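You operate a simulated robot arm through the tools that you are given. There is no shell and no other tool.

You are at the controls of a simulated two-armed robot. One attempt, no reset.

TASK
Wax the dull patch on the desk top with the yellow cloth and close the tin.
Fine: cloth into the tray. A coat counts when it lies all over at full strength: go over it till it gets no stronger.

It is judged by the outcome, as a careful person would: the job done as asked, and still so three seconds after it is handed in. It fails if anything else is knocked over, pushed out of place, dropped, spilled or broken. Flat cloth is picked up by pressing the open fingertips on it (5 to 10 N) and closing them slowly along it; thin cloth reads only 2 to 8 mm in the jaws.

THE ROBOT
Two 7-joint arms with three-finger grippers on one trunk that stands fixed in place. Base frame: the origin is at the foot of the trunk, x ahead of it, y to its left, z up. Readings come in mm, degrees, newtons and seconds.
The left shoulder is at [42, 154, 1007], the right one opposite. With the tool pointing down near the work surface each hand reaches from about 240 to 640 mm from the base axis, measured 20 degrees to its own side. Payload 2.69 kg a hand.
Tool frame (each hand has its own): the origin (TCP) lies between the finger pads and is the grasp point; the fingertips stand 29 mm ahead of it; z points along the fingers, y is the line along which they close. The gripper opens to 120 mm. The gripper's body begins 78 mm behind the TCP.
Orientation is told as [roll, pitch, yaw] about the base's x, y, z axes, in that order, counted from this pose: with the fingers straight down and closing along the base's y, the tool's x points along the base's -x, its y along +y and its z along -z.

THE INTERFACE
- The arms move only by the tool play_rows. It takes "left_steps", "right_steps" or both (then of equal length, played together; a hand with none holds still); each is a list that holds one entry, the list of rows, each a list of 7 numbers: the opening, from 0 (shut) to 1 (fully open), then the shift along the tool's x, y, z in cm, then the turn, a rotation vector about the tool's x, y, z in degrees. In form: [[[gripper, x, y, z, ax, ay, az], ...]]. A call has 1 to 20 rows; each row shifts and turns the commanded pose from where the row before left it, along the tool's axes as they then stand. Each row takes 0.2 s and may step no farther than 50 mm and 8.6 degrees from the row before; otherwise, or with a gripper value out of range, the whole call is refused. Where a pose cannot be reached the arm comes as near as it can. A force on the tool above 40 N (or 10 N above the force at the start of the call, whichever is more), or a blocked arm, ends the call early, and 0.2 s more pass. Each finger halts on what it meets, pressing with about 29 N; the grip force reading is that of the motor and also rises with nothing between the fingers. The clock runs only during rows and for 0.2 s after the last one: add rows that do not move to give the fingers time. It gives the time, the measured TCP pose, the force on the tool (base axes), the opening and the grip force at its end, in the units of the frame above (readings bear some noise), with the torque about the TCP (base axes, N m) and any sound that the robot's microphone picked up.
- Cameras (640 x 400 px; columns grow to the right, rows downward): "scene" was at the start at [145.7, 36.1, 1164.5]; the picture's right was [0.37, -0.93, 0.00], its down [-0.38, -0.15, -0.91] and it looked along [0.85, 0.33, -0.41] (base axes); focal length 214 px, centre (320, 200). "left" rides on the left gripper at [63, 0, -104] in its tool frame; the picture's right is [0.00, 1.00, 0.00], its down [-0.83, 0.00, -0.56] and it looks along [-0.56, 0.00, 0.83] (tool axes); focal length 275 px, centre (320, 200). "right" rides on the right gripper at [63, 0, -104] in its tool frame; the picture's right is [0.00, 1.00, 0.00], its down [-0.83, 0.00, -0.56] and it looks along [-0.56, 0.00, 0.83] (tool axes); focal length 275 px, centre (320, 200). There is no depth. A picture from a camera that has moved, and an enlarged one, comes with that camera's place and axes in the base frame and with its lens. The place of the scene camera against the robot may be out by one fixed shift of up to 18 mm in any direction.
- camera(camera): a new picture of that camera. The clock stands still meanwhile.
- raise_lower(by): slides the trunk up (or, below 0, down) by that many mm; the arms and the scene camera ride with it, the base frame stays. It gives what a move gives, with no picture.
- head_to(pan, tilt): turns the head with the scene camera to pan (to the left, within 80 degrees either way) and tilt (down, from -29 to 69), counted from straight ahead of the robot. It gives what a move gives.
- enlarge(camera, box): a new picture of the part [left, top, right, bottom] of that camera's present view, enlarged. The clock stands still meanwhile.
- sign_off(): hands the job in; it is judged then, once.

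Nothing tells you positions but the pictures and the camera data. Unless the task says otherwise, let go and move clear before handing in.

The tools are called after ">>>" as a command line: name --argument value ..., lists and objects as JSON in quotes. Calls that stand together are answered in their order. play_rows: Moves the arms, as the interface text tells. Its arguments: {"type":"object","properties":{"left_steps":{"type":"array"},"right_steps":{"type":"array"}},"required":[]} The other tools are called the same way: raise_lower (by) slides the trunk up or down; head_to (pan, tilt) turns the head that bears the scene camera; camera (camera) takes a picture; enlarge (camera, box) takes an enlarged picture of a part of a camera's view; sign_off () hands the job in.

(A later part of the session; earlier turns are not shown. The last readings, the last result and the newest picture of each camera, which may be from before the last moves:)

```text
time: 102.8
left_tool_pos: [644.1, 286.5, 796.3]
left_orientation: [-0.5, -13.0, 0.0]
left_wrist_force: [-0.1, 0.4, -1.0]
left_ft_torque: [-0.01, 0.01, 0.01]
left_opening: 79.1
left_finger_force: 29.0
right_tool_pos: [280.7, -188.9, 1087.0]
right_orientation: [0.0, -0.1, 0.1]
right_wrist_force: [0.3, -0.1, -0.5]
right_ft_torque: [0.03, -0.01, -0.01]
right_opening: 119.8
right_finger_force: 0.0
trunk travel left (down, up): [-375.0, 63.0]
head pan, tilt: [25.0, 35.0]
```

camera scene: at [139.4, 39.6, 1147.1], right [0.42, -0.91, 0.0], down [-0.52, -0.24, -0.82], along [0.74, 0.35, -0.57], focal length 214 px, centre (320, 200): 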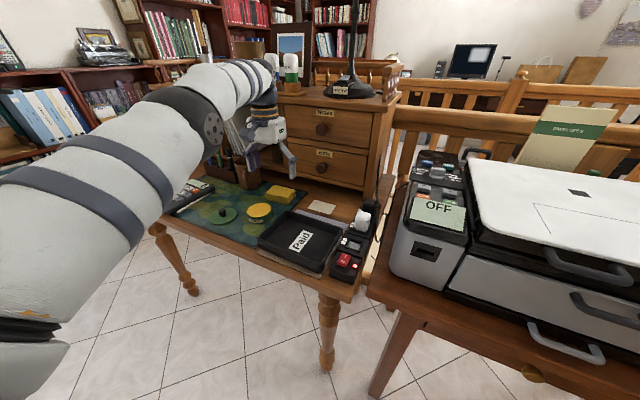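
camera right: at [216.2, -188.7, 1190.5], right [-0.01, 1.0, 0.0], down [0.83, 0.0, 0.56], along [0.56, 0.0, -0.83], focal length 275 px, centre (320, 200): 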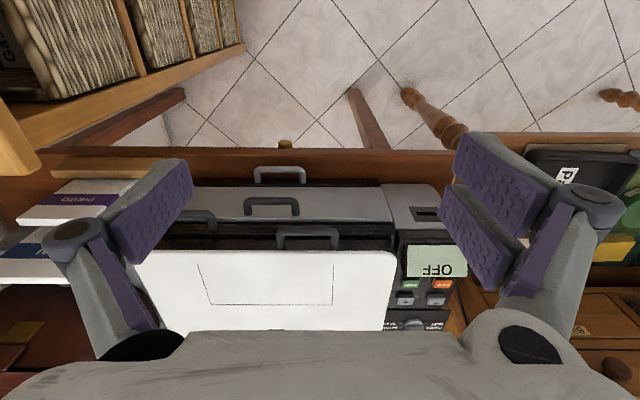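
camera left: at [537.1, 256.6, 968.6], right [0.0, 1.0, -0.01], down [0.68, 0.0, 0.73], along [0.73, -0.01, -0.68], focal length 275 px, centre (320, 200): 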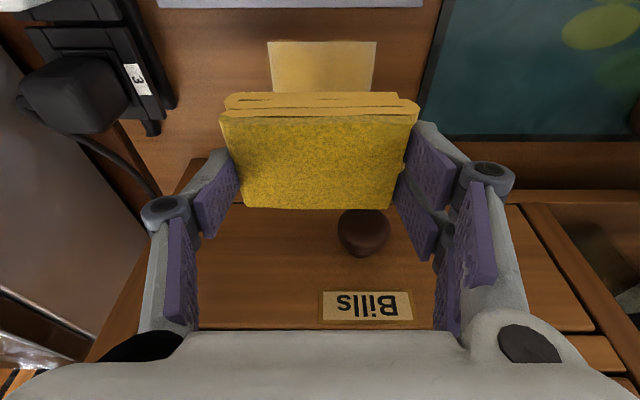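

>>> play_rows --left_steps '[[[0.62, 0.034, 0, 0.146, 0, 0, 0], [0.62, 0.034, 0, 0.146, 0, 0, 0], [0.62, 0, 0, 0, 0, 0, 0]]]'

>>> enlarge --camera "scene" --box '[295, 180, 345, 215]'

```text
time: 103.6
left_tool_pos: [644.6, 287.4, 794.1]
left_orientation: [-0.4, -13.1, 0.1]
left_wrist_force: [-1.2, 2.0, 5.5]
left_ft_torque: [0.26, 0.02, 0.06]
left_opening: 79.0
left_finger_force: 28.7
right_tool_pos: [280.1, -188.2, 1087.5]
right_orientation: [0.0, -0.1, -0.1]
right_wrist_force: [-0.6, -0.1, 0.3]
right_ft_torque: [0.03, 0.02, 0.0]
right_opening: 120.1
right_finger_force: 0.0
trunk travel left (down, up): [-375.0, 63.0]
head pan, tilt: [25.0, 35.0]
```

```text
11.43 times, centred on (320, 198) of scene
camera zoom: at [138.9, 39.4, 1147.3], right [0.42, -0.91, 0.0], down [-0.52, -0.24, -0.82], along [0.74, 0.35, -0.57], focal length 2451 px, centre (320, 229)
```

zoom: 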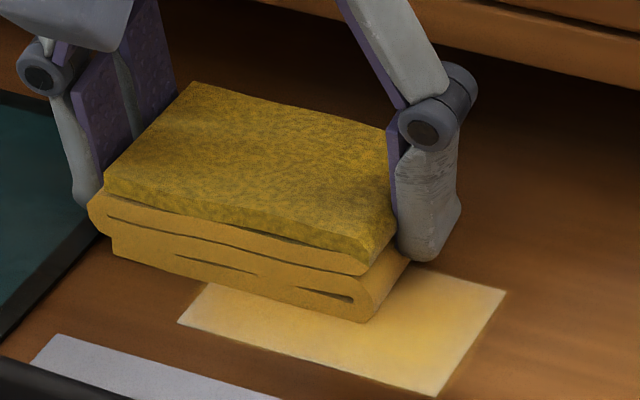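

>>> play_rows --left_steps '[[[0.62, 0.01, 0, 0.04, 0, 0, 0], [0.62, 0, -0.6, 0, 0, 0, 0], [0.62, 0, 0.6, 0, 0, 0, 0], [0.62, 0, 0.6, 0, 0, 0, 0], [0.62, 0, -0.6, 0, 0, 0, 0], [0.62, 0.5, 0, -0.115, 0, 0, 0], [0.62, 0, -0.6, 0, 0, 0, 0], [0.62, 0, 0.6, 0, 0, 0, 0], [0.62, 0, 0.6, 0, 0, 0, 0], [0.62, 0, -0.6, 0, 0, 0, 0], [0.62, -0.5, 0, 0.115, 0, 0, 0], [0.62, 0, -0.6, 0, 0, 0, 0], [0.62, 0, 0.6, 0, 0, 0, 0], [0.62, 0, 0.6, 0, 0, 0, 0], [0.62, 0, -0.6, 0, 0, 0, 0]]]'

>>> play_rows --left_steps '[[[0.62, -0.12, 0, -0.55, 0, 0, 0], [0.62, -0.225, 0, -0.974, 0, 0, 0], [0.62, -0.45, 0, -1.95, 0, 0, 0], [0.62, -0.45, 0, -1.95, 0, 0, 0], [0.62, 1.0, 4.5, -1.0, 0, 0, 0], [0.62, 1.5, 4.5, -1.0, 0, 0, 0], [0.62, 1.5, 1.0, -1.0, 0, 0, 0], [0.62, 0, 0, 0, 0, 0, 0]]]'

>>> enlarge --camera "scene" --box '[308, 197, 338, 217]'

>>> enlarge --camera "left" --box '[20, 50, 220, 170]'

```text
time: 106.8
left_tool_pos: [644.5, 289.4, 793.9]
left_orientation: [-0.5, -13.2, 0.2]
left_wrist_force: [2.1, 6.4, 13.2]
left_ft_torque: [0.07, -0.05, 0.02]
left_opening: 78.9
left_finger_force: 28.7
right_tool_pos: [280.2, -188.2, 1087.4]
right_orientation: [0.0, -0.1, -0.1]
right_wrist_force: [0.4, 0.6, -0.5]
right_ft_torque: [0.02, 0.0, 0.05]
right_opening: 120.3
right_finger_force: 0.1
trunk travel left (down, up): [-375.0, 63.0]
head pan, tilt: [25.0, 35.0]
```

```text
time: 108.6
left_tool_pos: [600.0, 389.2, 866.4]
left_orientation: [-0.7, -13.1, 0.1]
left_wrist_force: [0.2, -0.2, 0.8]
left_ft_torque: [0.01, 0.01, 0.01]
left_opening: 78.8
left_finger_force: 28.7
right_tool_pos: [280.0, -188.8, 1087.5]
right_orientation: [-0.1, 0.1, 0.0]
right_wrist_force: [-0.2, 0.5, -0.1]
right_ft_torque: [0.02, -0.01, 0.0]
right_opening: 119.9
right_finger_force: 0.0
trunk travel left (down, up): [-375.0, 63.0]
head pan, tilt: [25.0, 35.0]
```

```text
16.00 times, centred on (323, 207) of scene
camera zoom: at [139.7, 39.6, 1147.0], right [0.42, -0.91, 0.0], down [-0.52, -0.24, -0.82], along [0.74, 0.35, -0.57], focal length 3432 px, centre (272, 88)
```

zoom: 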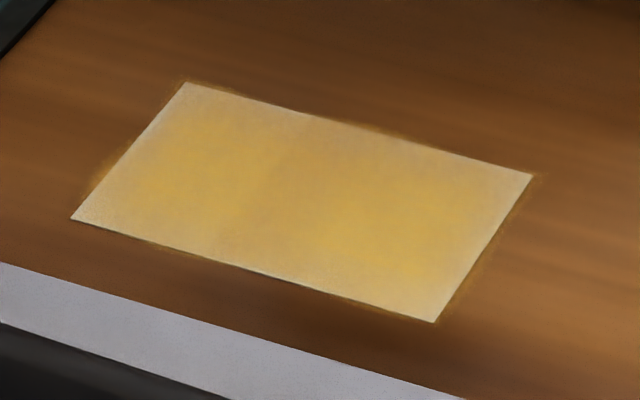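

```text
3.20 times, centred on (120, 110) of left
camera zoom: at [516.4, 390.9, 954.6], right [0.01, 1.0, -0.01], down [0.68, 0.0, 0.73], along [0.73, -0.01, -0.68], focal length 881 px, centre (960, 488)
```

zoom: 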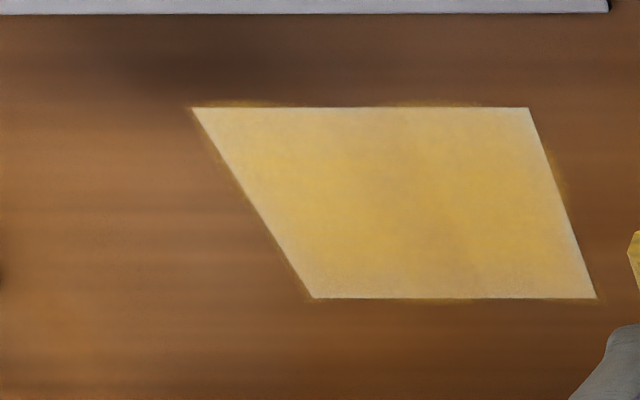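

No part got stronger, so the coat is complete. Next is the cloth: I'll carry it above the tray (interior about x 420–525, y 165–312).

>>> play_rows --left_steps '[[[0.62, 2.45, -2.98, -0.9, 0, 0, 0], [0.62, 2.45, -2.98, -0.9, 0, 0, 0], [0.62, 2.45, -2.98, -0.9, 0, 0, 0], [0.62, 2.45, -2.98, -0.9, 0, 0, 0], [0.62, 2.45, -2.98, -0.9, 0, 0, 0], [0.62, 0, 0, 0, 0, 0, 0]]]'

>>> camera --camera "left"

>>> camera --camera "scene"

>>> enlarge --camera "scene" --box '[230, 150, 390, 270]'

```text
time: 110.0
left_tool_pos: [471.2, 239.4, 887.5]
left_orientation: [-0.6, -13.0, 0.1]
left_wrist_force: [1.1, -0.1, 0.6]
left_ft_torque: [0.02, 0.01, 0.05]
left_opening: 78.9
left_finger_force: 29.3
left hand out of reach, approached as far as the arm can: row 4
right_tool_pos: [280.2, -189.8, 1087.1]
right_orientation: [0.0, -0.1, 0.1]
right_wrist_force: [0.4, -0.6, -0.5]
right_ft_torque: [0.04, 0.0, -0.03]
right_opening: 119.8
right_finger_force: 0.0
trunk travel left (down, up): [-375.0, 63.0]
head pan, tilt: [25.0, 35.0]
```

```text
taken
camera left: at [385.9, 240.8, 974.5], right [0.0, 1.0, -0.01], down [0.68, 0.0, 0.73], along [0.73, -0.01, -0.68], focal length 275 px, centre (320, 200)
```

left: 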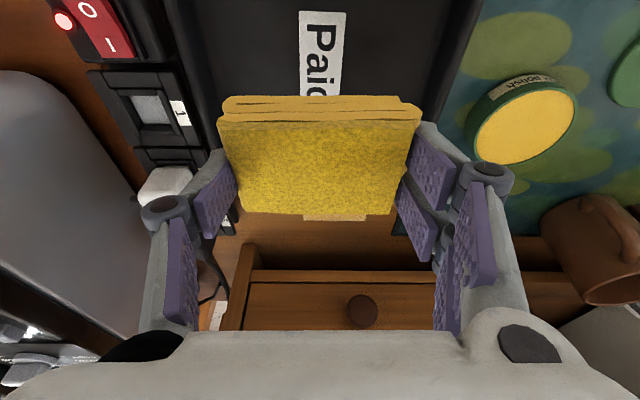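

```text
taken
camera scene: at [140.5, 39.4, 1149.5], right [0.42, -0.91, 0.0], down [-0.5, -0.23, -0.83], along [0.76, 0.35, -0.55], focal length 214 px, centre (320, 200)
```

scene: 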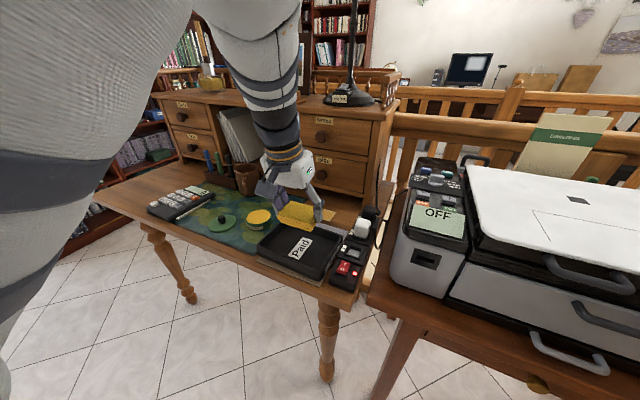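

```text
3.33 times, centred on (310, 210) of scene
camera zoom: at [140.5, 39.4, 1149.5], right [0.42, -0.91, 0.0], down [-0.5, -0.23, -0.83], along [0.76, 0.35, -0.55], focal length 715 px, centre (353, 167)
```

zoom: 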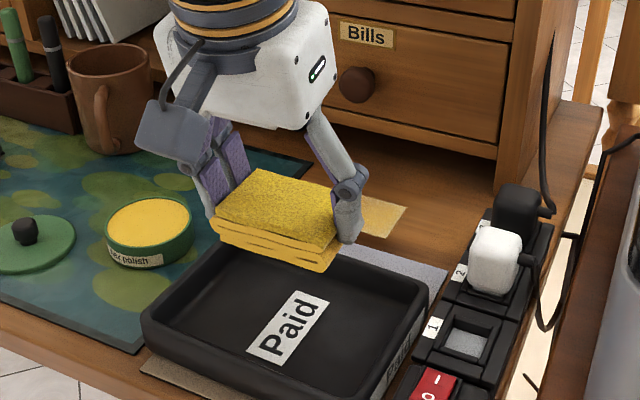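

>>> play_rows --left_steps '[[[0.62, 0.405, 0, 1.753, 0, 0, 0], [0.62, 0.405, 0, 1.753, 0, 0, 0], [0.62, 0.405, 0, 1.753, 0, 0, 0], [0.62, 0.36, 0, 1.56, 0, 0, 0], [0.62, 0, 0, 0, 0, 0, 0]]]'

>>> enlarge --camera "scene" --box '[240, 180, 370, 280]'

>>> camera --camera "left"

```text
time: 111.2
left_tool_pos: [470.2, 238.5, 815.1]
left_orientation: [-0.6, -13.1, 0.1]
left_wrist_force: [-0.2, -0.5, 0.1]
left_ft_torque: [-0.02, 0.01, 0.0]
left_opening: 79.1
left_finger_force: 29.1
right_tool_pos: [280.6, -188.3, 1087.1]
right_orientation: [-0.1, 0.1, 0.0]
right_wrist_force: [0.4, 0.1, -0.3]
right_ft_torque: [0.01, 0.02, 0.02]
right_opening: 120.4
right_finger_force: 0.0
trunk travel left (down, up): [-375.0, 63.0]
head pan, tilt: [25.0, 35.0]
```

```text
4.00 times, centred on (305, 230) of scene
camera zoom: at [139.5, 39.5, 1147.1], right [0.42, -0.91, 0.0], down [-0.52, -0.24, -0.82], along [0.74, 0.35, -0.57], focal length 858 px, centre (380, 80)
```

zoom: 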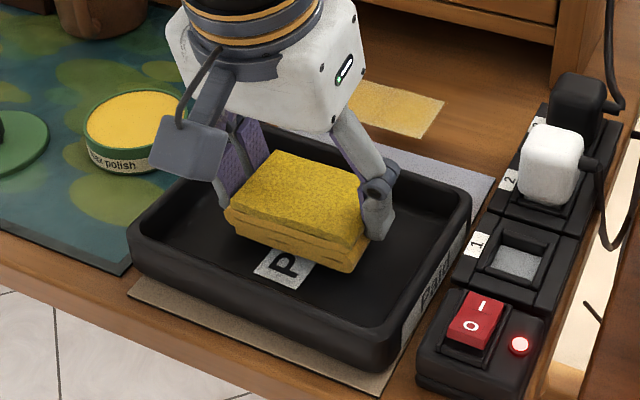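

```text
taken
camera left: at [385.1, 239.7, 903.4], right [0.0, 1.0, -0.01], down [0.68, 0.0, 0.73], along [0.73, -0.01, -0.68], focal length 275 px, centre (320, 200)
```

left: 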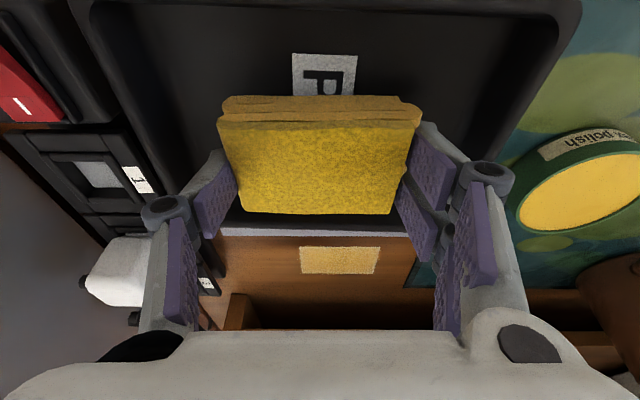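

>>> play_rows --left_steps '[[[0.62, 0.09, 0, 0.39, 0, 0, 0], [0.62, 0.09, 0, 0.39, 0, 0, 0], [0.62, 0.045, 0, 0.2, 0, 0, 0], [0.62, 0, 0, 0, 0, 0, 0]]]'

```text
time: 112.2
left_tool_pos: [470.1, 238.2, 806.0]
left_orientation: [-0.6, -13.1, 0.1]
left_wrist_force: [-0.6, 0.1, -0.7]
left_ft_torque: [0.01, 0.0, -0.01]
left_opening: 78.6
left_finger_force: 29.6
right_tool_pos: [279.7, -188.6, 1087.9]
right_orientation: [0.0, 0.0, 0.0]
right_wrist_force: [-0.6, 0.7, -0.5]
right_ft_torque: [-0.01, -0.02, -0.01]
right_opening: 120.0
right_finger_force: 0.1
trunk travel left (down, up): [-375.0, 63.0]
head pan, tilt: [25.0, 35.0]
```

>>> play_rows --left_steps '[[[0.62, 0.045, 0, 0.195, 0, 0, 0], [0.62, 0.045, 0, 0.195, 0, 0, 0], [0.62, 0, 0, 0, 0, 0, 0]]]'

```text
time: 113.0
left_tool_pos: [469.6, 237.7, 802.4]
left_orientation: [-0.5, -13.2, 0.1]
left_wrist_force: [-0.5, 0.7, 8.0]
left_ft_torque: [0.14, -0.18, 0.02]
left_opening: 79.0
left_finger_force: 29.0
right_tool_pos: [279.7, -188.9, 1087.3]
right_orientation: [0.0, -0.1, 0.0]
right_wrist_force: [-0.1, -0.1, -0.6]
right_ft_torque: [-0.01, 0.01, 0.0]
right_opening: 120.3
right_finger_force: 0.1
trunk travel left (down, up): [-375.0, 63.0]
head pan, tilt: [25.0, 35.0]
```

Contact with the tray floor (8 N). I'll release and rise.

>>> play_rows --left_steps '[[[0.62, -0.02, 0, -0.1, 0, 0, 0], [0.68, 0, 0, 0, 0, 0, 0], [0.74, 0, 0, 0, 0, 0, 0], [0.8, 0, 0, 0, 0, 0, 0], [0.8, 0, 0, 0, 0, 0, 0], [0.8, -0.225, 0, -0.974, 0, 0, 0], [0.8, -0.405, 0, -1.753, 0, 0, 0], [0.8, -0.6, 0, -2.6, 0, 0, 0], [0.8, -0.6, 0, -2.6, 0, 0, 0], [0.8, 0, 0, 0, 0, 0, 0]]]'

>>> enlarge --camera "scene" --box '[240, 180, 370, 280]'

>>> camera --camera "left"

```text
time: 115.2
left_tool_pos: [470.3, 238.4, 884.1]
left_orientation: [-0.7, -13.1, 0.2]
left_wrist_force: [-0.7, -0.4, 0.3]
left_ft_torque: [0.02, -0.06, 0.04]
left_opening: 95.8
left_finger_force: 0.0
right_tool_pos: [280.1, -189.4, 1086.7]
right_orientation: [0.1, 0.0, 0.1]
right_wrist_force: [0.0, -0.8, 0.6]
right_ft_torque: [0.03, 0.02, 0.02]
right_opening: 120.2
right_finger_force: 0.1
trunk travel left (down, up): [-375.0, 63.0]
head pan, tilt: [25.0, 35.0]
```

```text
4.00 times, centred on (305, 230) of scene
camera zoom: at [140.2, 39.6, 1148.9], right [0.42, -0.91, 0.0], down [-0.5, -0.24, -0.83], along [0.75, 0.35, -0.56], focal length 858 px, centre (380, 80)
```

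zoom: 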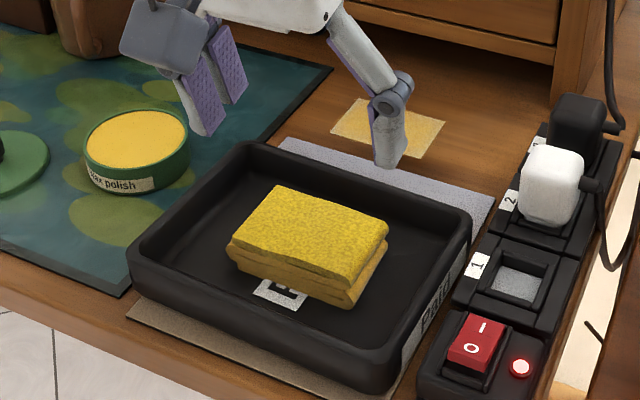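

```text
taken
camera left: at [385.2, 241.1, 971.9], right [0.0, 1.0, -0.01], down [0.68, 0.0, 0.73], along [0.73, -0.01, -0.68], focal length 275 px, centre (320, 200)
```

left: 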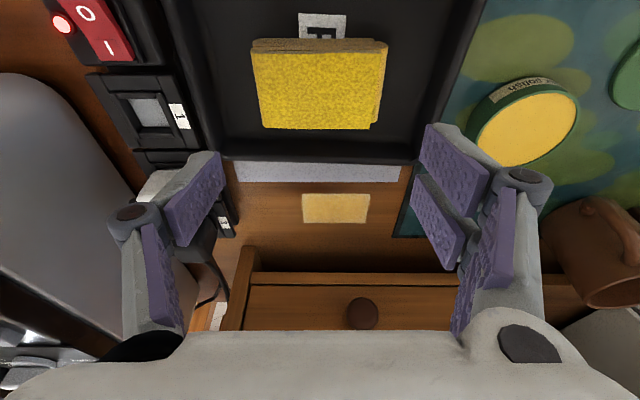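

>>> enlarge --camera "scene" --box '[292, 222, 342, 260]'

>>> enlarge --camera "left" --box '[240, 20, 400, 240]'

>>> enlarge --camera "left" --box '[290, 180, 380, 235]'

```text
10.53 times, centred on (317, 241) of scene
camera zoom: at [140.2, 39.6, 1148.9], right [0.42, -0.91, 0.0], down [-0.5, -0.24, -0.83], along [0.75, 0.35, -0.56], focal length 2258 px, centre (352, -232)
```

zoom: 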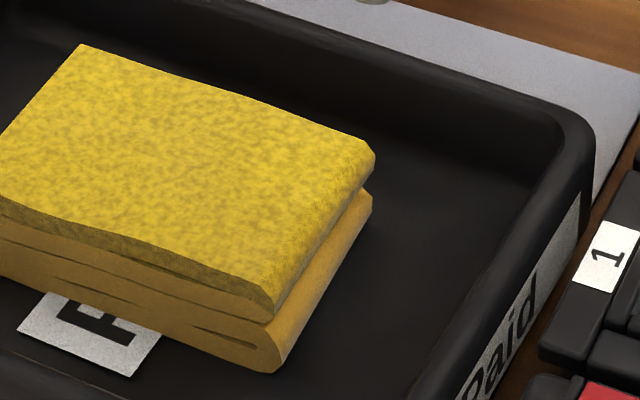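

```text
1.82 times, centred on (320, 130) of left
camera zoom: at [385.2, 241.1, 971.9], right [0.0, 1.0, -0.01], down [0.68, 0.0, 0.73], along [0.73, -0.01, -0.68], focal length 500 px, centre (320, 327)
```

zoom: 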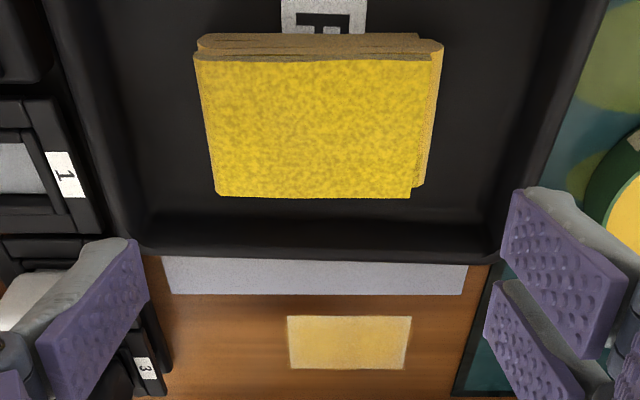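

```text
7.11 times, centred on (335, 208) of left
camera zoom: at [385.2, 241.1, 971.9], right [0.0, 1.0, -0.01], down [0.68, 0.0, 0.73], along [0.73, -0.01, -0.68], focal length 1958 px, centre (213, 147)
```

zoom: 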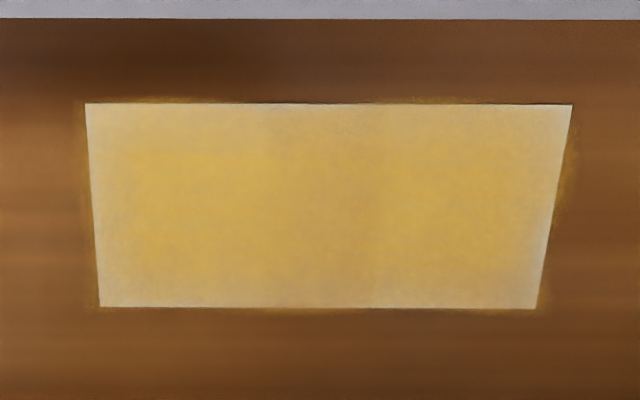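

The cloth lies flat inside the tray and still shows wax on its lower layers. Now I'll straighten the hand and go back over the lid at about (455, 491).

>>> play_rows --left_steps '[[[0.6, 0, 4.5, 0, 0, 6.5, 0], [0.5, 0, 4.5, 0, -0.6, 6.5, 0], [0.4, 0.38, 4.08, 0, 0, 0, 0], [0.4, 0.38, 4.08, 0, 0, 0, 0], [0.4, 0.38, 4.08, 0, 0, 0, 0], [0.4, 0.38, 4.08, 0, 0, 0, 0], [0.4, 0, 0, 0, 0, 0, 0]]]'

>>> camera --camera "left"

>>> camera --camera "scene"

```text
time: 116.8
left_tool_pos: [457.1, 491.2, 882.3]
left_orientation: [0.0, -0.1, 0.0]
left_wrist_force: [0.7, 0.4, 0.1]
left_ft_torque: [0.03, 0.02, -0.05]
left_opening: 48.1
left_finger_force: 0.1
right_tool_pos: [279.8, -188.8, 1087.3]
right_orientation: [0.0, 0.0, 0.0]
right_wrist_force: [-0.2, 0.0, -0.5]
right_ft_torque: [0.03, 0.05, -0.05]
right_opening: 119.8
right_finger_force: 0.1
trunk travel left (down, up): [-375.0, 63.0]
head pan, tilt: [25.0, 35.0]
```

```text
taken
camera left: at [393.2, 492.3, 987.5], right [0.0, 1.0, 0.0], down [0.83, 0.0, 0.56], along [0.56, 0.0, -0.83], focal length 275 px, centre (320, 200)
```

left: 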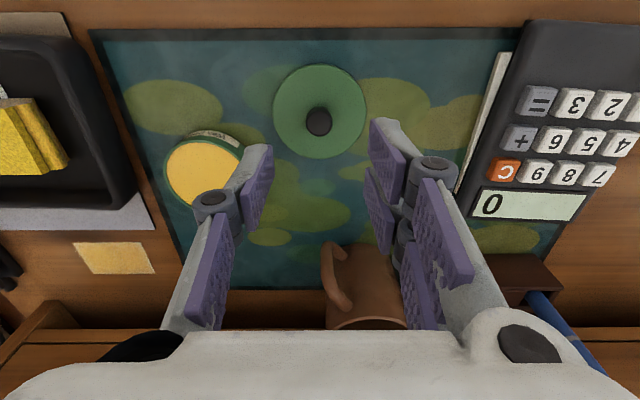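

```text
taken
camera scene: at [139.5, 39.4, 1147.1], right [0.42, -0.91, 0.0], down [-0.52, -0.24, -0.82], along [0.74, 0.35, -0.57], focal length 214 px, centre (320, 200)
```

scene: 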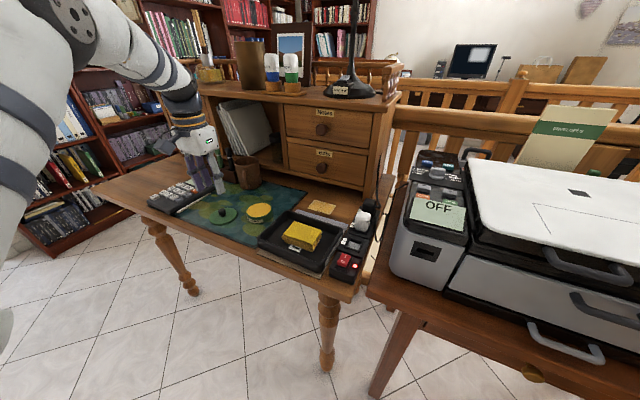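

>>> play_rows --left_steps '[[[0.4, 0, 0, 1.75, 0, 0, 0], [0.4, 0, 0, 1.75, 0, 0, 0], [0.4, 0, 0, 1.75, 0, 0, 0], [0.4, 0, 0, 1.4, 0, 0, 0], [0.4, 0, 0, 0.6, 0, 0, 0], [0.4, 0, 0, 0.3, 0, 0, 0], [0.4, 0, 0, 0.3, 0, 0, 0], [0.4, 0, 0, 0, 0, 0, 0]]]'

>>> camera --camera "left"

>>> enlarge --camera "scene" --box '[180, 170, 290, 245]'

```text
time: 118.6
left_tool_pos: [454.4, 491.8, 805.4]
left_orientation: [0.0, 0.0, 0.0]
left_wrist_force: [0.3, 0.8, -0.4]
left_ft_torque: [0.01, 0.01, 0.02]
left_opening: 48.1
left_finger_force: 0.0
right_tool_pos: [280.4, -188.5, 1087.7]
right_orientation: [0.0, 0.0, 0.0]
right_wrist_force: [0.1, 0.5, -0.4]
right_ft_torque: [0.0, 0.02, -0.02]
right_opening: 119.8
right_finger_force: 0.1
trunk travel left (down, up): [-375.0, 63.0]
head pan, tilt: [25.0, 35.0]
```

```text
taken
camera left: at [392.0, 492.6, 909.2], right [0.0, 1.0, 0.0], down [0.83, 0.0, 0.56], along [0.56, 0.0, -0.83], focal length 275 px, centre (320, 200)
```

left: 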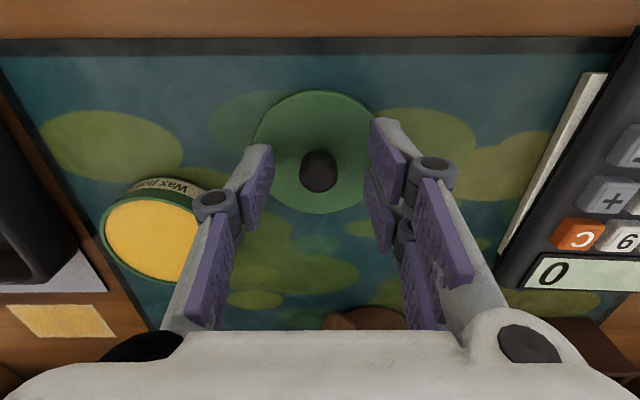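

```text
5.33 times, centred on (235, 208) of scene
camera zoom: at [139.5, 39.5, 1147.1], right [0.42, -0.91, 0.0], down [-0.52, -0.24, -0.82], along [0.74, 0.35, -0.57], focal length 1144 px, centre (773, 160)
```

zoom: 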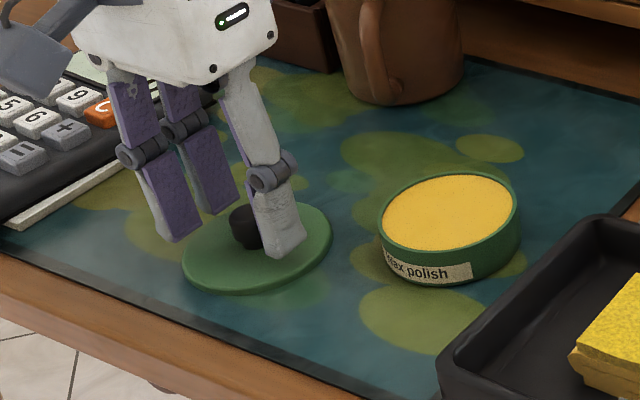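

>>> play_rows --left_steps '[[[0.4, 0, 0, 0.15, 0, 0, 0], [0.3, 0, 0, 0, 0, 0, 0], [0.22, 0, 0, 0, 0, 0, 0], [0.17, 0, 0, 0, 0, 0, 0], [0.12, 0, 0, 0, 0, 0, 0], [0.08, 0, 0, 0, 0, 0, 0], [0.08, 0, 0, 0, 0, 0, 0]]]'

```text
time: 120.2
left_tool_pos: [455.0, 492.1, 803.5]
left_orientation: [0.0, -0.1, 0.0]
left_wrist_force: [0.5, -0.4, 0.9]
left_ft_torque: [-0.02, 0.03, -0.03]
left_opening: 18.1
left_finger_force: 28.7
right_tool_pos: [280.3, -189.1, 1088.5]
right_orientation: [0.0, -0.1, 0.0]
right_wrist_force: [-0.6, 0.7, -0.3]
right_ft_torque: [-0.01, 0.03, -0.01]
right_opening: 120.2
right_finger_force: 0.0
trunk travel left (down, up): [-375.0, 63.0]
head pan, tilt: [25.0, 35.0]
```

>>> play_rows --left_steps '[[[0.08, 0, 0, -0.5, 0, 0, 0], [0.08, 0, 0, -1.0, 0, 0, 0], [0.08, 0, 0, -2.0, 0, 0, 0], [0.08, 0, 0, -3.0, 0, 0, 0], [0.08, 0, 0, -2.0, 0, 0, 0], [0.08, 0, 0, 0, 0, 0, 0]]]'

>>> camera --camera "left"

>>> enlarge --camera "left" --box '[150, 90, 270, 240]'

>>> enlarge --camera "scene" --box '[180, 150, 290, 245]'

```text
time: 121.6
left_tool_pos: [455.8, 491.0, 887.1]
left_orientation: [0.0, 0.1, 0.0]
left_wrist_force: [0.5, 0.4, -1.4]
left_ft_torque: [-0.01, 0.04, 0.01]
left_opening: 18.3
left_finger_force: 28.7
right_tool_pos: [280.1, -189.2, 1086.5]
right_orientation: [0.0, 0.0, 0.0]
right_wrist_force: [1.6, -0.2, -0.3]
right_ft_torque: [-0.01, 0.01, 0.01]
right_opening: 119.9
right_finger_force: 0.1
trunk travel left (down, up): [-375.0, 63.0]
head pan, tilt: [25.0, 35.0]
```

```text
taken
camera left: at [392.2, 492.1, 992.8], right [0.0, 1.0, 0.0], down [0.83, 0.0, 0.56], along [0.56, 0.0, -0.83], focal length 275 px, centre (320, 200)
```

left: 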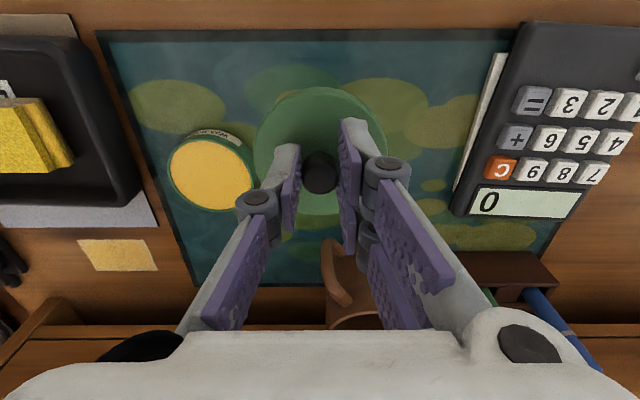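

```text
2.67 times, centred on (210, 165) of left
camera zoom: at [392.2, 492.1, 992.8], right [0.0, 1.0, 0.0], down [0.83, 0.0, 0.56], along [0.56, 0.0, -0.83], focal length 734 px, centre (613, 293)
```

zoom: 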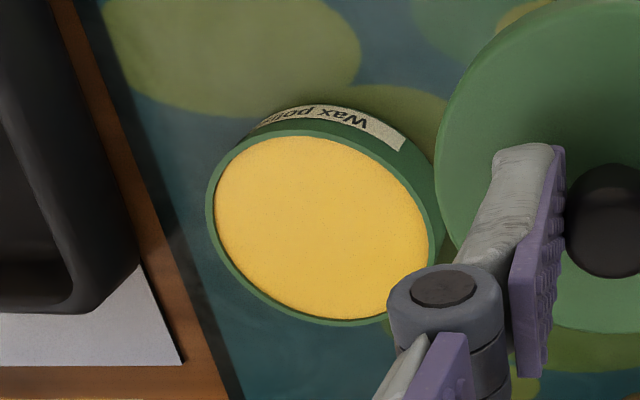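

```text
4.21 times, centred on (235, 198) of scene
camera zoom: at [139.6, 39.6, 1147.1], right [0.42, -0.91, 0.0], down [-0.52, -0.24, -0.82], along [0.74, 0.35, -0.57], focal length 903 px, centre (678, 210)
```

zoom: 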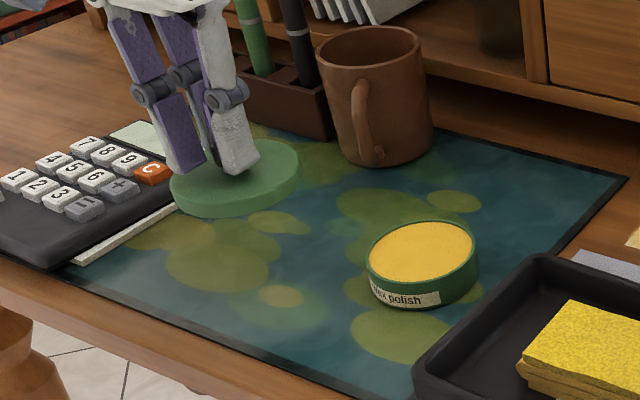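

The tin hasn't moved. I'll carry the lid back over it and lower it.

>>> play_rows --left_steps '[[[0.08, -1.595, -3.133, 0, 0, 0, 0], [0.08, -1.595, -3.133, 0, 0, 0, 0], [0.08, -1.595, -3.133, 0, 0, 0, 0], [0.08, 0, 0, 1.5, 0, 0, 0], [0.08, 0, 0, 1.5, 0, 0, 0], [0.08, 0, 0, 1.5, 0, 0, 0], [0.08, 0, 0, 0.6, 0, 0, 0], [0.08, 0, 0, 0, 0, 0, 0]]]'

>>> enlarge --camera "scene" --box '[225, 165, 305, 225]'

>>> enlarge --camera "left" --box '[220, 60, 420, 240]'

```text
time: 123.4
left_tool_pos: [501.9, 398.7, 837.8]
left_orientation: [0.0, 0.0, 0.0]
left_wrist_force: [0.2, 0.5, 0.2]
left_ft_torque: [0.03, 0.01, 0.01]
left_opening: 18.1
left_finger_force: 28.7
right_tool_pos: [281.1, -189.3, 1088.4]
right_orientation: [0.0, 0.0, 0.0]
right_wrist_force: [-0.1, 0.7, -0.3]
right_ft_torque: [0.01, 0.0, 0.01]
right_opening: 120.4
right_finger_force: 0.1
trunk travel left (down, up): [-375.0, 63.0]
head pan, tilt: [25.0, 35.0]
```

```text
6.67 times, centred on (265, 195) of scene
camera zoom: at [139.5, 39.5, 1147.1], right [0.42, -0.91, 0.0], down [-0.52, -0.24, -0.82], along [0.74, 0.35, -0.57], focal length 1430 px, centre (687, 233)
```

zoom: 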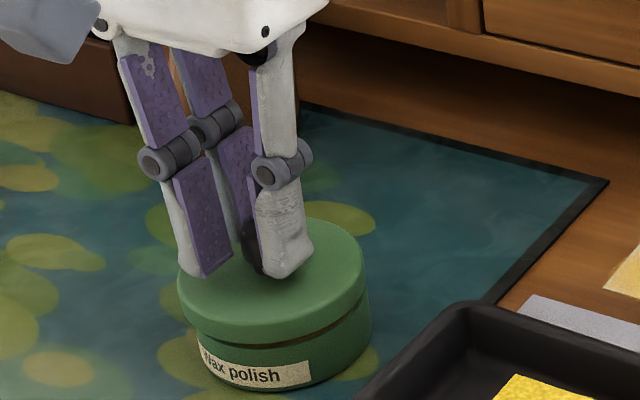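

```text
2.22 times, centred on (320, 150) of left
camera zoom: at [438.9, 399.5, 942.3], right [0.0, 1.0, 0.0], down [0.83, 0.0, 0.56], along [0.56, 0.0, -0.83], focal length 612 px, centre (320, 311)
```

zoom: 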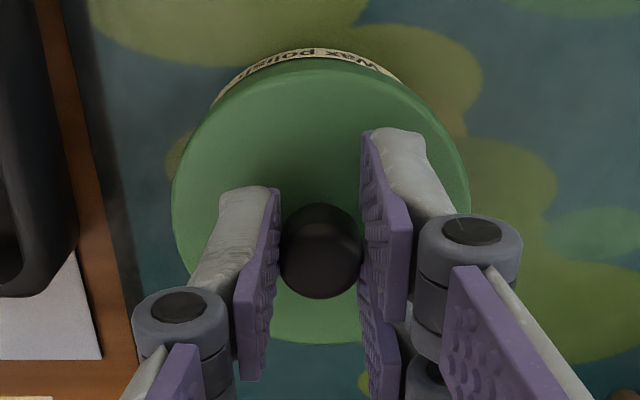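

>>> play_rows --left_steps '[[[0.08, 0, 0, 0.3, 0, 0, 0], [0.08, 0, 0, 0.3, 0, 0, 0], [0.08, 0, 0, 0.3, 0, 0, 0], [0.08, 0, 0, 0.2, 0, 0, 0], [0.08, 0, 0, 0, 0, 0, 0]]]'

>>> enlarge --camera "scene" --box '[225, 165, 305, 225]'

```text
time: 124.6
left_tool_pos: [502.3, 399.1, 826.9]
left_orientation: [0.1, -0.2, 0.1]
left_wrist_force: [-0.5, -0.8, 7.9]
left_ft_torque: [-0.09, 0.13, -0.11]
left_opening: 18.0
left_finger_force: 29.2
right_tool_pos: [280.7, -188.8, 1086.8]
right_orientation: [-0.1, -0.1, 0.0]
right_wrist_force: [0.5, 0.5, 0.7]
right_ft_torque: [0.02, 0.0, 0.0]
right_opening: 120.0
right_finger_force: 0.1
trunk travel left (down, up): [-375.0, 63.0]
head pan, tilt: [25.0, 35.0]
heard: snap
```

```text
6.67 times, centred on (265, 195) of scene
camera zoom: at [138.9, 39.0, 1147.3], right [0.42, -0.91, 0.0], down [-0.52, -0.24, -0.82], along [0.74, 0.35, -0.57], focal length 1430 px, centre (687, 233)
```

zoom: 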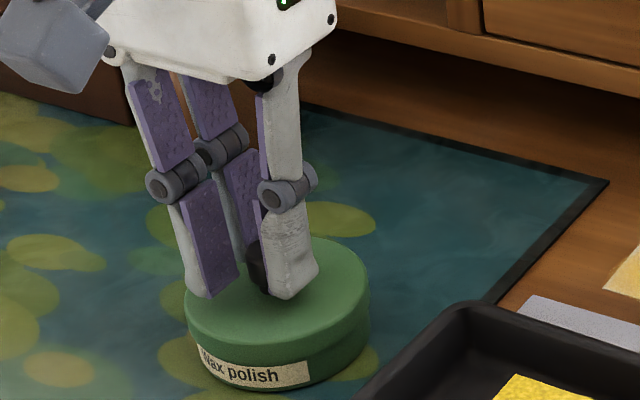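

A snap was heard at contact. I'll press a little further to be sure the lid is fully home.

>>> play_rows --left_steps '[[[0.08, 0, 0, 0.1, 0, 0, 0], [0.08, 0, 0, 0, 0, 0, 0]]]'

>>> enlarge --camera "left" --box '[220, 60, 420, 240]'

```text
time: 125.2
left_tool_pos: [502.5, 398.2, 827.6]
left_orientation: [0.3, -0.2, 0.0]
left_wrist_force: [0.8, 3.1, 19.4]
left_ft_torque: [0.08, -0.01, -0.12]
left_opening: 18.0
left_finger_force: 29.4
right_tool_pos: [278.7, -189.1, 1088.2]
right_orientation: [0.0, -0.1, 0.0]
right_wrist_force: [0.5, -0.2, 0.6]
right_ft_torque: [0.0, 0.03, 0.04]
right_opening: 119.8
right_finger_force: 0.0
trunk travel left (down, up): [-375.0, 63.0]
head pan, tilt: [25.0, 35.0]
```

```text
2.22 times, centred on (320, 150) of left
camera zoom: at [438.4, 398.7, 931.5], right [0.0, 1.0, 0.0], down [0.83, -0.01, 0.56], along [0.56, 0.0, -0.83], focal length 612 px, centre (320, 311)
```

zoom: 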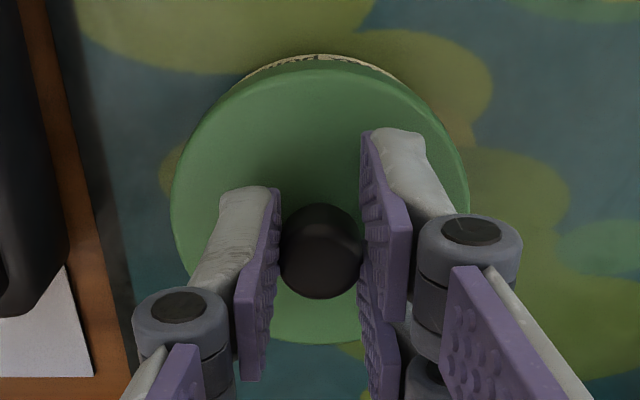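

The contact is now stiff (19 N). I'll relieve the force, release the knob and rise, then compare with the original closed view.

>>> play_rows --left_steps '[[[0.08, 0, 0, -0.15, 0, 0, 0], [0.15, 0, 0, 0, 0, 0, 0], [0.25, 0, 0, 0, 0, 0, 0], [0.4, 0, 0, 0, 0, 0, 0], [0.4, 0, 0, 0, 0, 0, 0], [0.4, 0, 0, -1.0, 0, 0, 0], [0.4, 0, 0, -2.0, 0, 0, 0], [0.4, 0, 0, -2.8, 0, 0, 0], [0.5, 0, 0, 0, 0, 0, 0]]]'

>>> enlarge --camera "scene" --box '[225, 170, 320, 240]'

>>> enlarge --camera "left" --box '[250, 50, 390, 270]'

```text
time: 127.2
left_tool_pos: [502.7, 399.7, 884.8]
left_orientation: [0.1, 0.1, 0.0]
left_wrist_force: [0.4, 0.5, -0.2]
left_ft_torque: [0.0, -0.02, 0.02]
left_opening: 60.3
left_finger_force: 0.2
right_tool_pos: [279.4, -188.8, 1087.3]
right_orientation: [0.0, 0.0, 0.0]
right_wrist_force: [0.1, 0.7, 0.9]
right_ft_torque: [0.02, 0.0, -0.02]
right_opening: 120.1
right_finger_force: 0.1
trunk travel left (down, up): [-375.0, 63.0]
head pan, tilt: [25.0, 35.0]
```

```text
5.71 times, centred on (272, 205) of scene
camera zoom: at [139.7, 39.6, 1147.1], right [0.42, -0.91, 0.0], down [-0.52, -0.24, -0.82], along [0.74, 0.35, -0.57], focal length 1226 px, centre (591, 171)
```

zoom: 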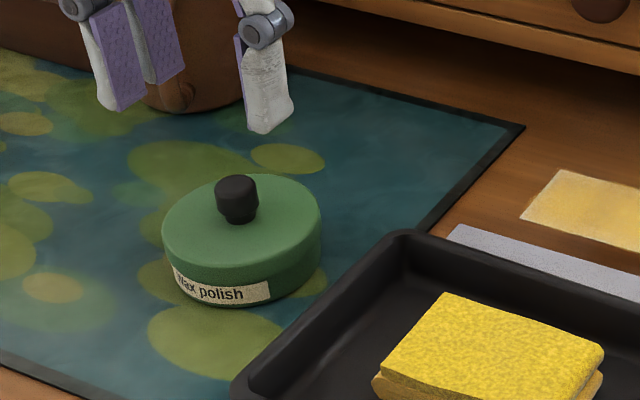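

```text
1.82 times, centred on (320, 160) of left
camera zoom: at [439.0, 399.6, 989.9], right [0.0, 1.0, 0.0], down [0.83, 0.0, 0.56], along [0.56, 0.0, -0.83], focal length 500 px, centre (320, 273)
```

zoom: 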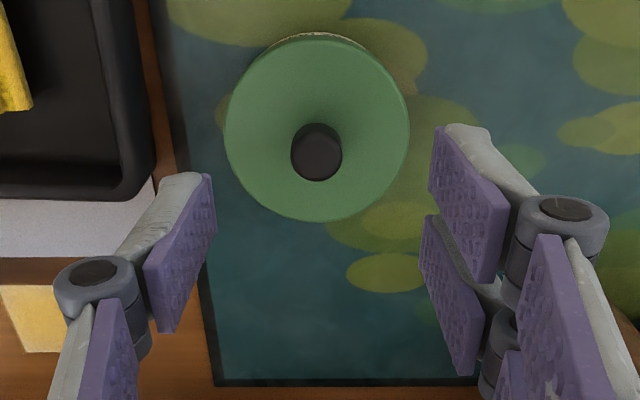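

The lid sits exactly as in the first picture, so the tin is closed. I'll check the patch and the whole desk once more.

>>> enlarge --camera "scene" --box '[308, 197, 338, 217]'

>>> camera --camera "left"

>>> enlarge --camera "scene" --box '[90, 140, 380, 290]'

```text
16.00 times, centred on (323, 207) of scene
camera zoom: at [139.7, 39.6, 1147.1], right [0.42, -0.91, 0.0], down [-0.52, -0.24, -0.82], along [0.74, 0.35, -0.57], focal length 3432 px, centre (272, 88)
```

zoom: 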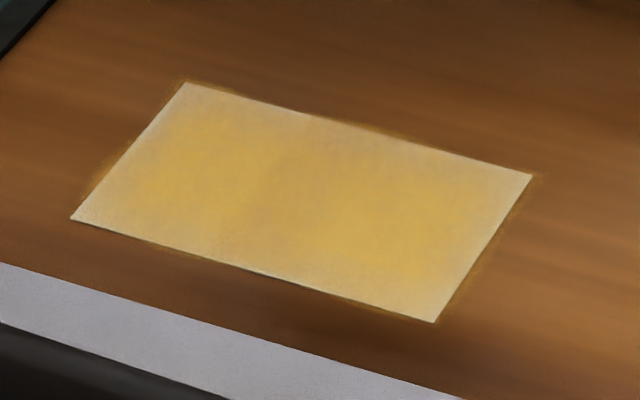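

```text
taken
camera left: at [439.0, 399.6, 989.9], right [0.0, 1.0, 0.0], down [0.83, 0.0, 0.56], along [0.56, 0.0, -0.83], focal length 275 px, centre (320, 200)
```

left: 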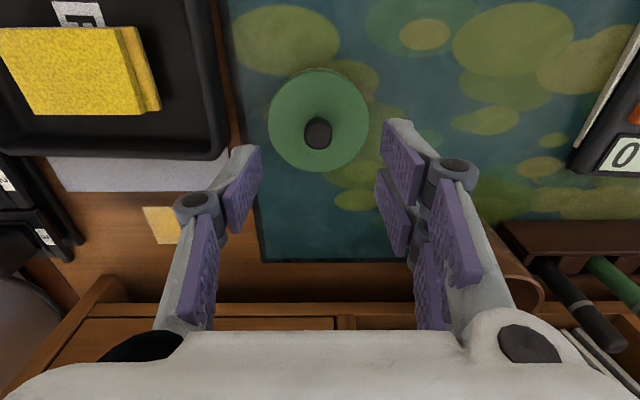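

```text
2.21 times, centred on (235, 215) of scene
camera zoom: at [139.7, 39.6, 1147.1], right [0.42, -0.91, 0.0], down [-0.52, -0.24, -0.82], along [0.74, 0.35, -0.57], focal length 473 px, centre (508, 167)
```

zoom: 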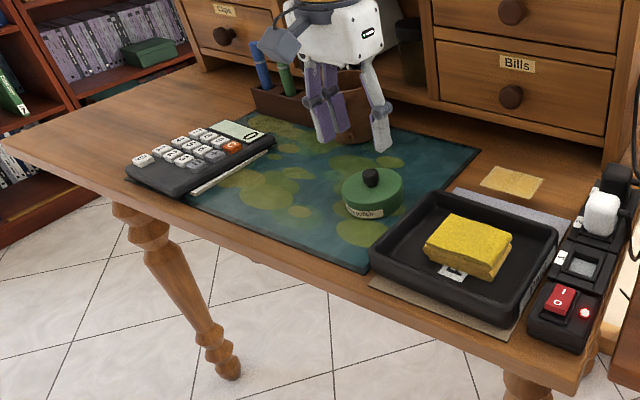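

Everything else is in place. The patch still looks a bit mottled, so I'll take a close look at it from the wrist camera before handing in.

>>> play_rows --left_steps '[[[0.9, -1.0, -3.6, 0, 0, 0, 0], [0.9, -1.0, -3.6, 0, 0, 0, 0], [0.9, -1.0, -3.6, 0, 0, 0, 0], [0.9, -1.0, -3.6, 0, 0, 0, 0], [0.9, 0, 0, 0, 0, 0, 0]]]'

>>> camera --camera "left"

>>> enlarge --camera "left" --box '[270, 130, 370, 200]'

```text
time: 128.4
left_tool_pos: [540.8, 252.9, 884.9]
left_orientation: [-0.1, 0.1, -0.1]
left_wrist_force: [-0.9, -0.3, -0.6]
left_ft_torque: [-0.01, -0.03, 0.01]
left_opening: 108.4
left_finger_force: 0.0
right_tool_pos: [279.7, -188.1, 1086.8]
right_orientation: [-0.1, 0.0, 0.1]
right_wrist_force: [0.3, -0.3, 0.6]
right_ft_torque: [0.0, 0.04, -0.02]
right_opening: 119.9
right_finger_force: 0.0
trunk travel left (down, up): [-375.0, 63.0]
head pan, tilt: [25.0, 35.0]
```

```text
taken
camera left: at [478.1, 254.3, 988.9], right [0.0, 1.0, 0.0], down [0.83, 0.0, 0.56], along [0.56, 0.0, -0.83], focal length 275 px, centre (320, 200)
```

left: 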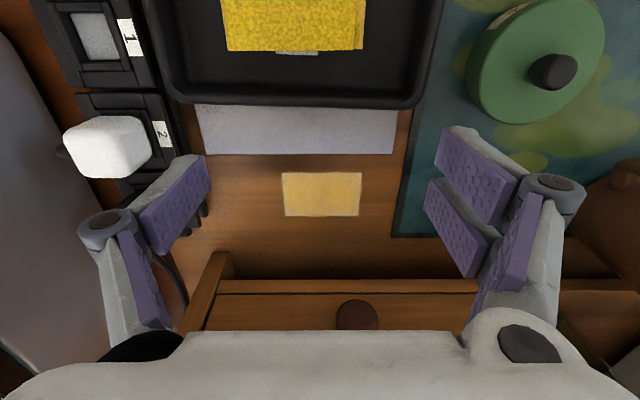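

```text
5.71 times, centred on (320, 165) of left
camera zoom: at [478.1, 254.3, 988.9], right [0.0, 1.0, 0.0], down [0.83, 0.0, 0.56], along [0.56, 0.0, -0.83], focal length 1573 px, centre (320, 400)
```

zoom: 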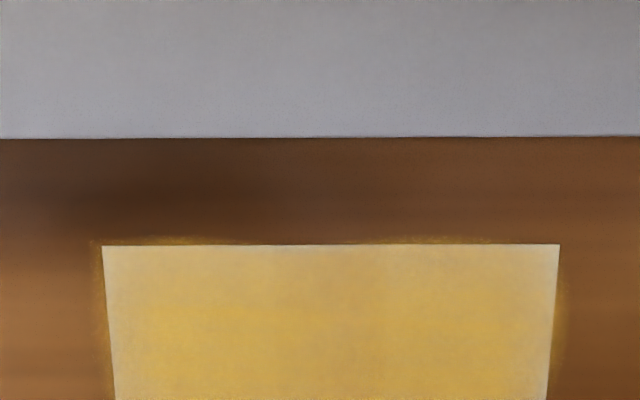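

>>> enlarge --camera "left" --box '[275, 165, 370, 224]'

>>> enlarge --camera "left" --box '[278, 168, 318, 193]'

>>> enlarge --camera "left" --box '[327, 196, 367, 221]'

>>> enlarge --camera "left" --box '[302, 182, 342, 207]'

```text
6.74 times, centred on (322, 194) of left
camera zoom: at [478.1, 254.3, 988.9], right [0.0, 1.0, 0.0], down [0.83, 0.0, 0.56], along [0.56, 0.0, -0.83], focal length 1854 px, centre (303, 237)
```

zoom: 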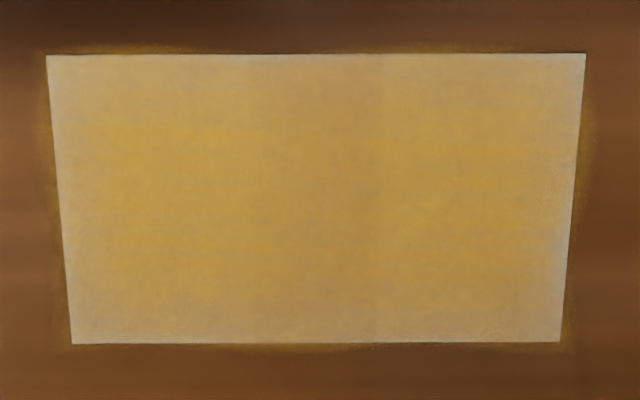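

```text
16.00 times, centred on (298, 180) of left
camera zoom: at [478.1, 254.3, 988.9], right [0.0, 1.0, 0.0], down [0.83, 0.0, 0.56], along [0.56, 0.0, -0.83], focal length 4404 px, centre (672, 512)
```

zoom: 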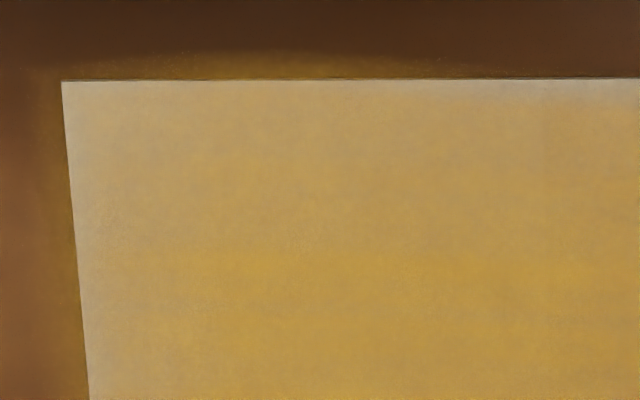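

```text
16.00 times, centred on (347, 208) of left
camera zoom: at [478.1, 254.3, 988.9], right [0.0, 1.0, 0.0], down [0.83, 0.0, 0.56], along [0.56, 0.0, -0.83], focal length 4404 px, centre (-112, 64)
```

zoom: 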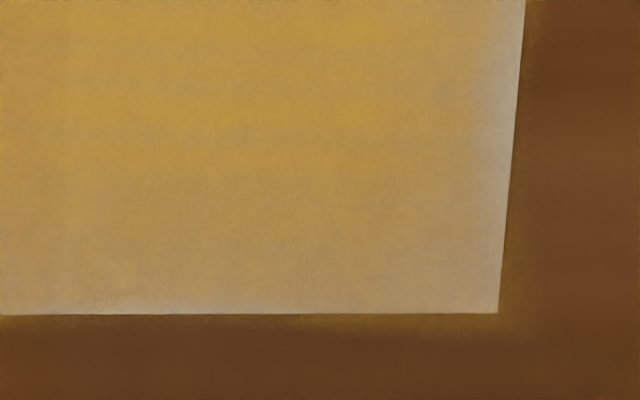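

```text
16.00 times, centred on (322, 194) of left
camera zoom: at [478.1, 254.3, 988.9], right [0.0, 1.0, 0.0], down [0.83, 0.0, 0.56], along [0.56, 0.0, -0.83], focal length 4404 px, centre (288, 288)
```

zoom: 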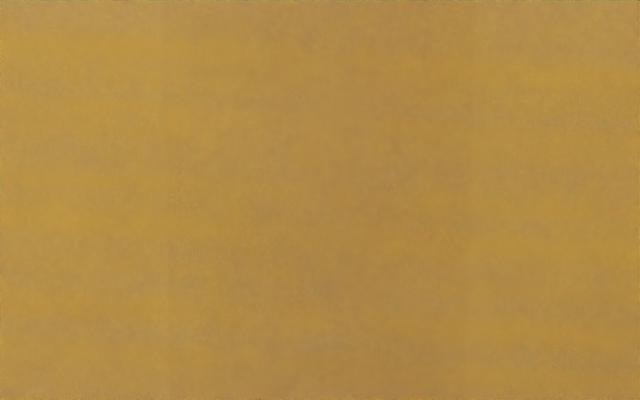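

The coat looks even apart from slightly paler margins. To be certain it gets no stronger, I'll take the cloth from the tray and make one more firm, full-coverage pass.

>>> play_rows --left_steps '[[[0.85, 3.5, -0.7, 0, 0, 0, 0], [0.85, 3.5, -0.7, 0, 0, 0, 0], [0.85, 0, 0, 0, 0, -6.5, 0], [0.85, 0, 0, 0, 0, -6.5, 0], [0.85, 0, 0, 0, 0, 0, 0]]]'

>>> camera --camera "left"

```text
time: 129.6
left_tool_pos: [472.0, 239.5, 885.2]
left_orientation: [0.1, -13.1, 0.0]
left_wrist_force: [-0.5, -0.2, -0.4]
left_ft_torque: [0.02, 0.02, 0.01]
left_opening: 101.9
left_finger_force: 0.1
left hand out of reach, approached as far as the arm can: row 3
right_tool_pos: [280.1, -189.0, 1087.0]
right_orientation: [0.0, 0.0, 0.0]
right_wrist_force: [0.1, -0.7, -0.5]
right_ft_torque: [0.02, 0.02, -0.06]
right_opening: 120.2
right_finger_force: 0.1
trunk travel left (down, up): [-375.0, 63.0]
head pan, tilt: [25.0, 35.0]
```

```text
taken
camera left: at [387.4, 240.8, 972.5], right [0.0, 1.0, 0.0], down [0.68, 0.0, 0.73], along [0.73, 0.0, -0.68], focal length 275 px, centre (320, 200)
```

left: 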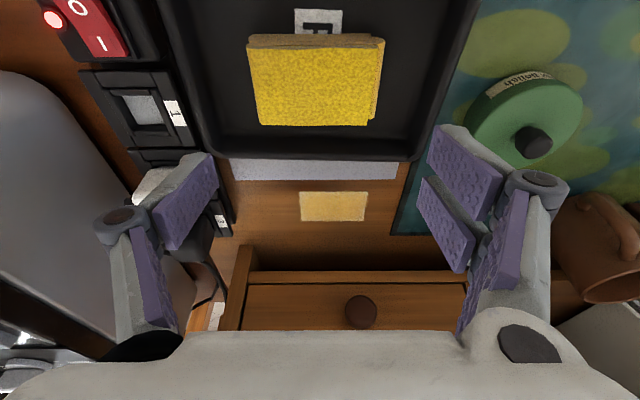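

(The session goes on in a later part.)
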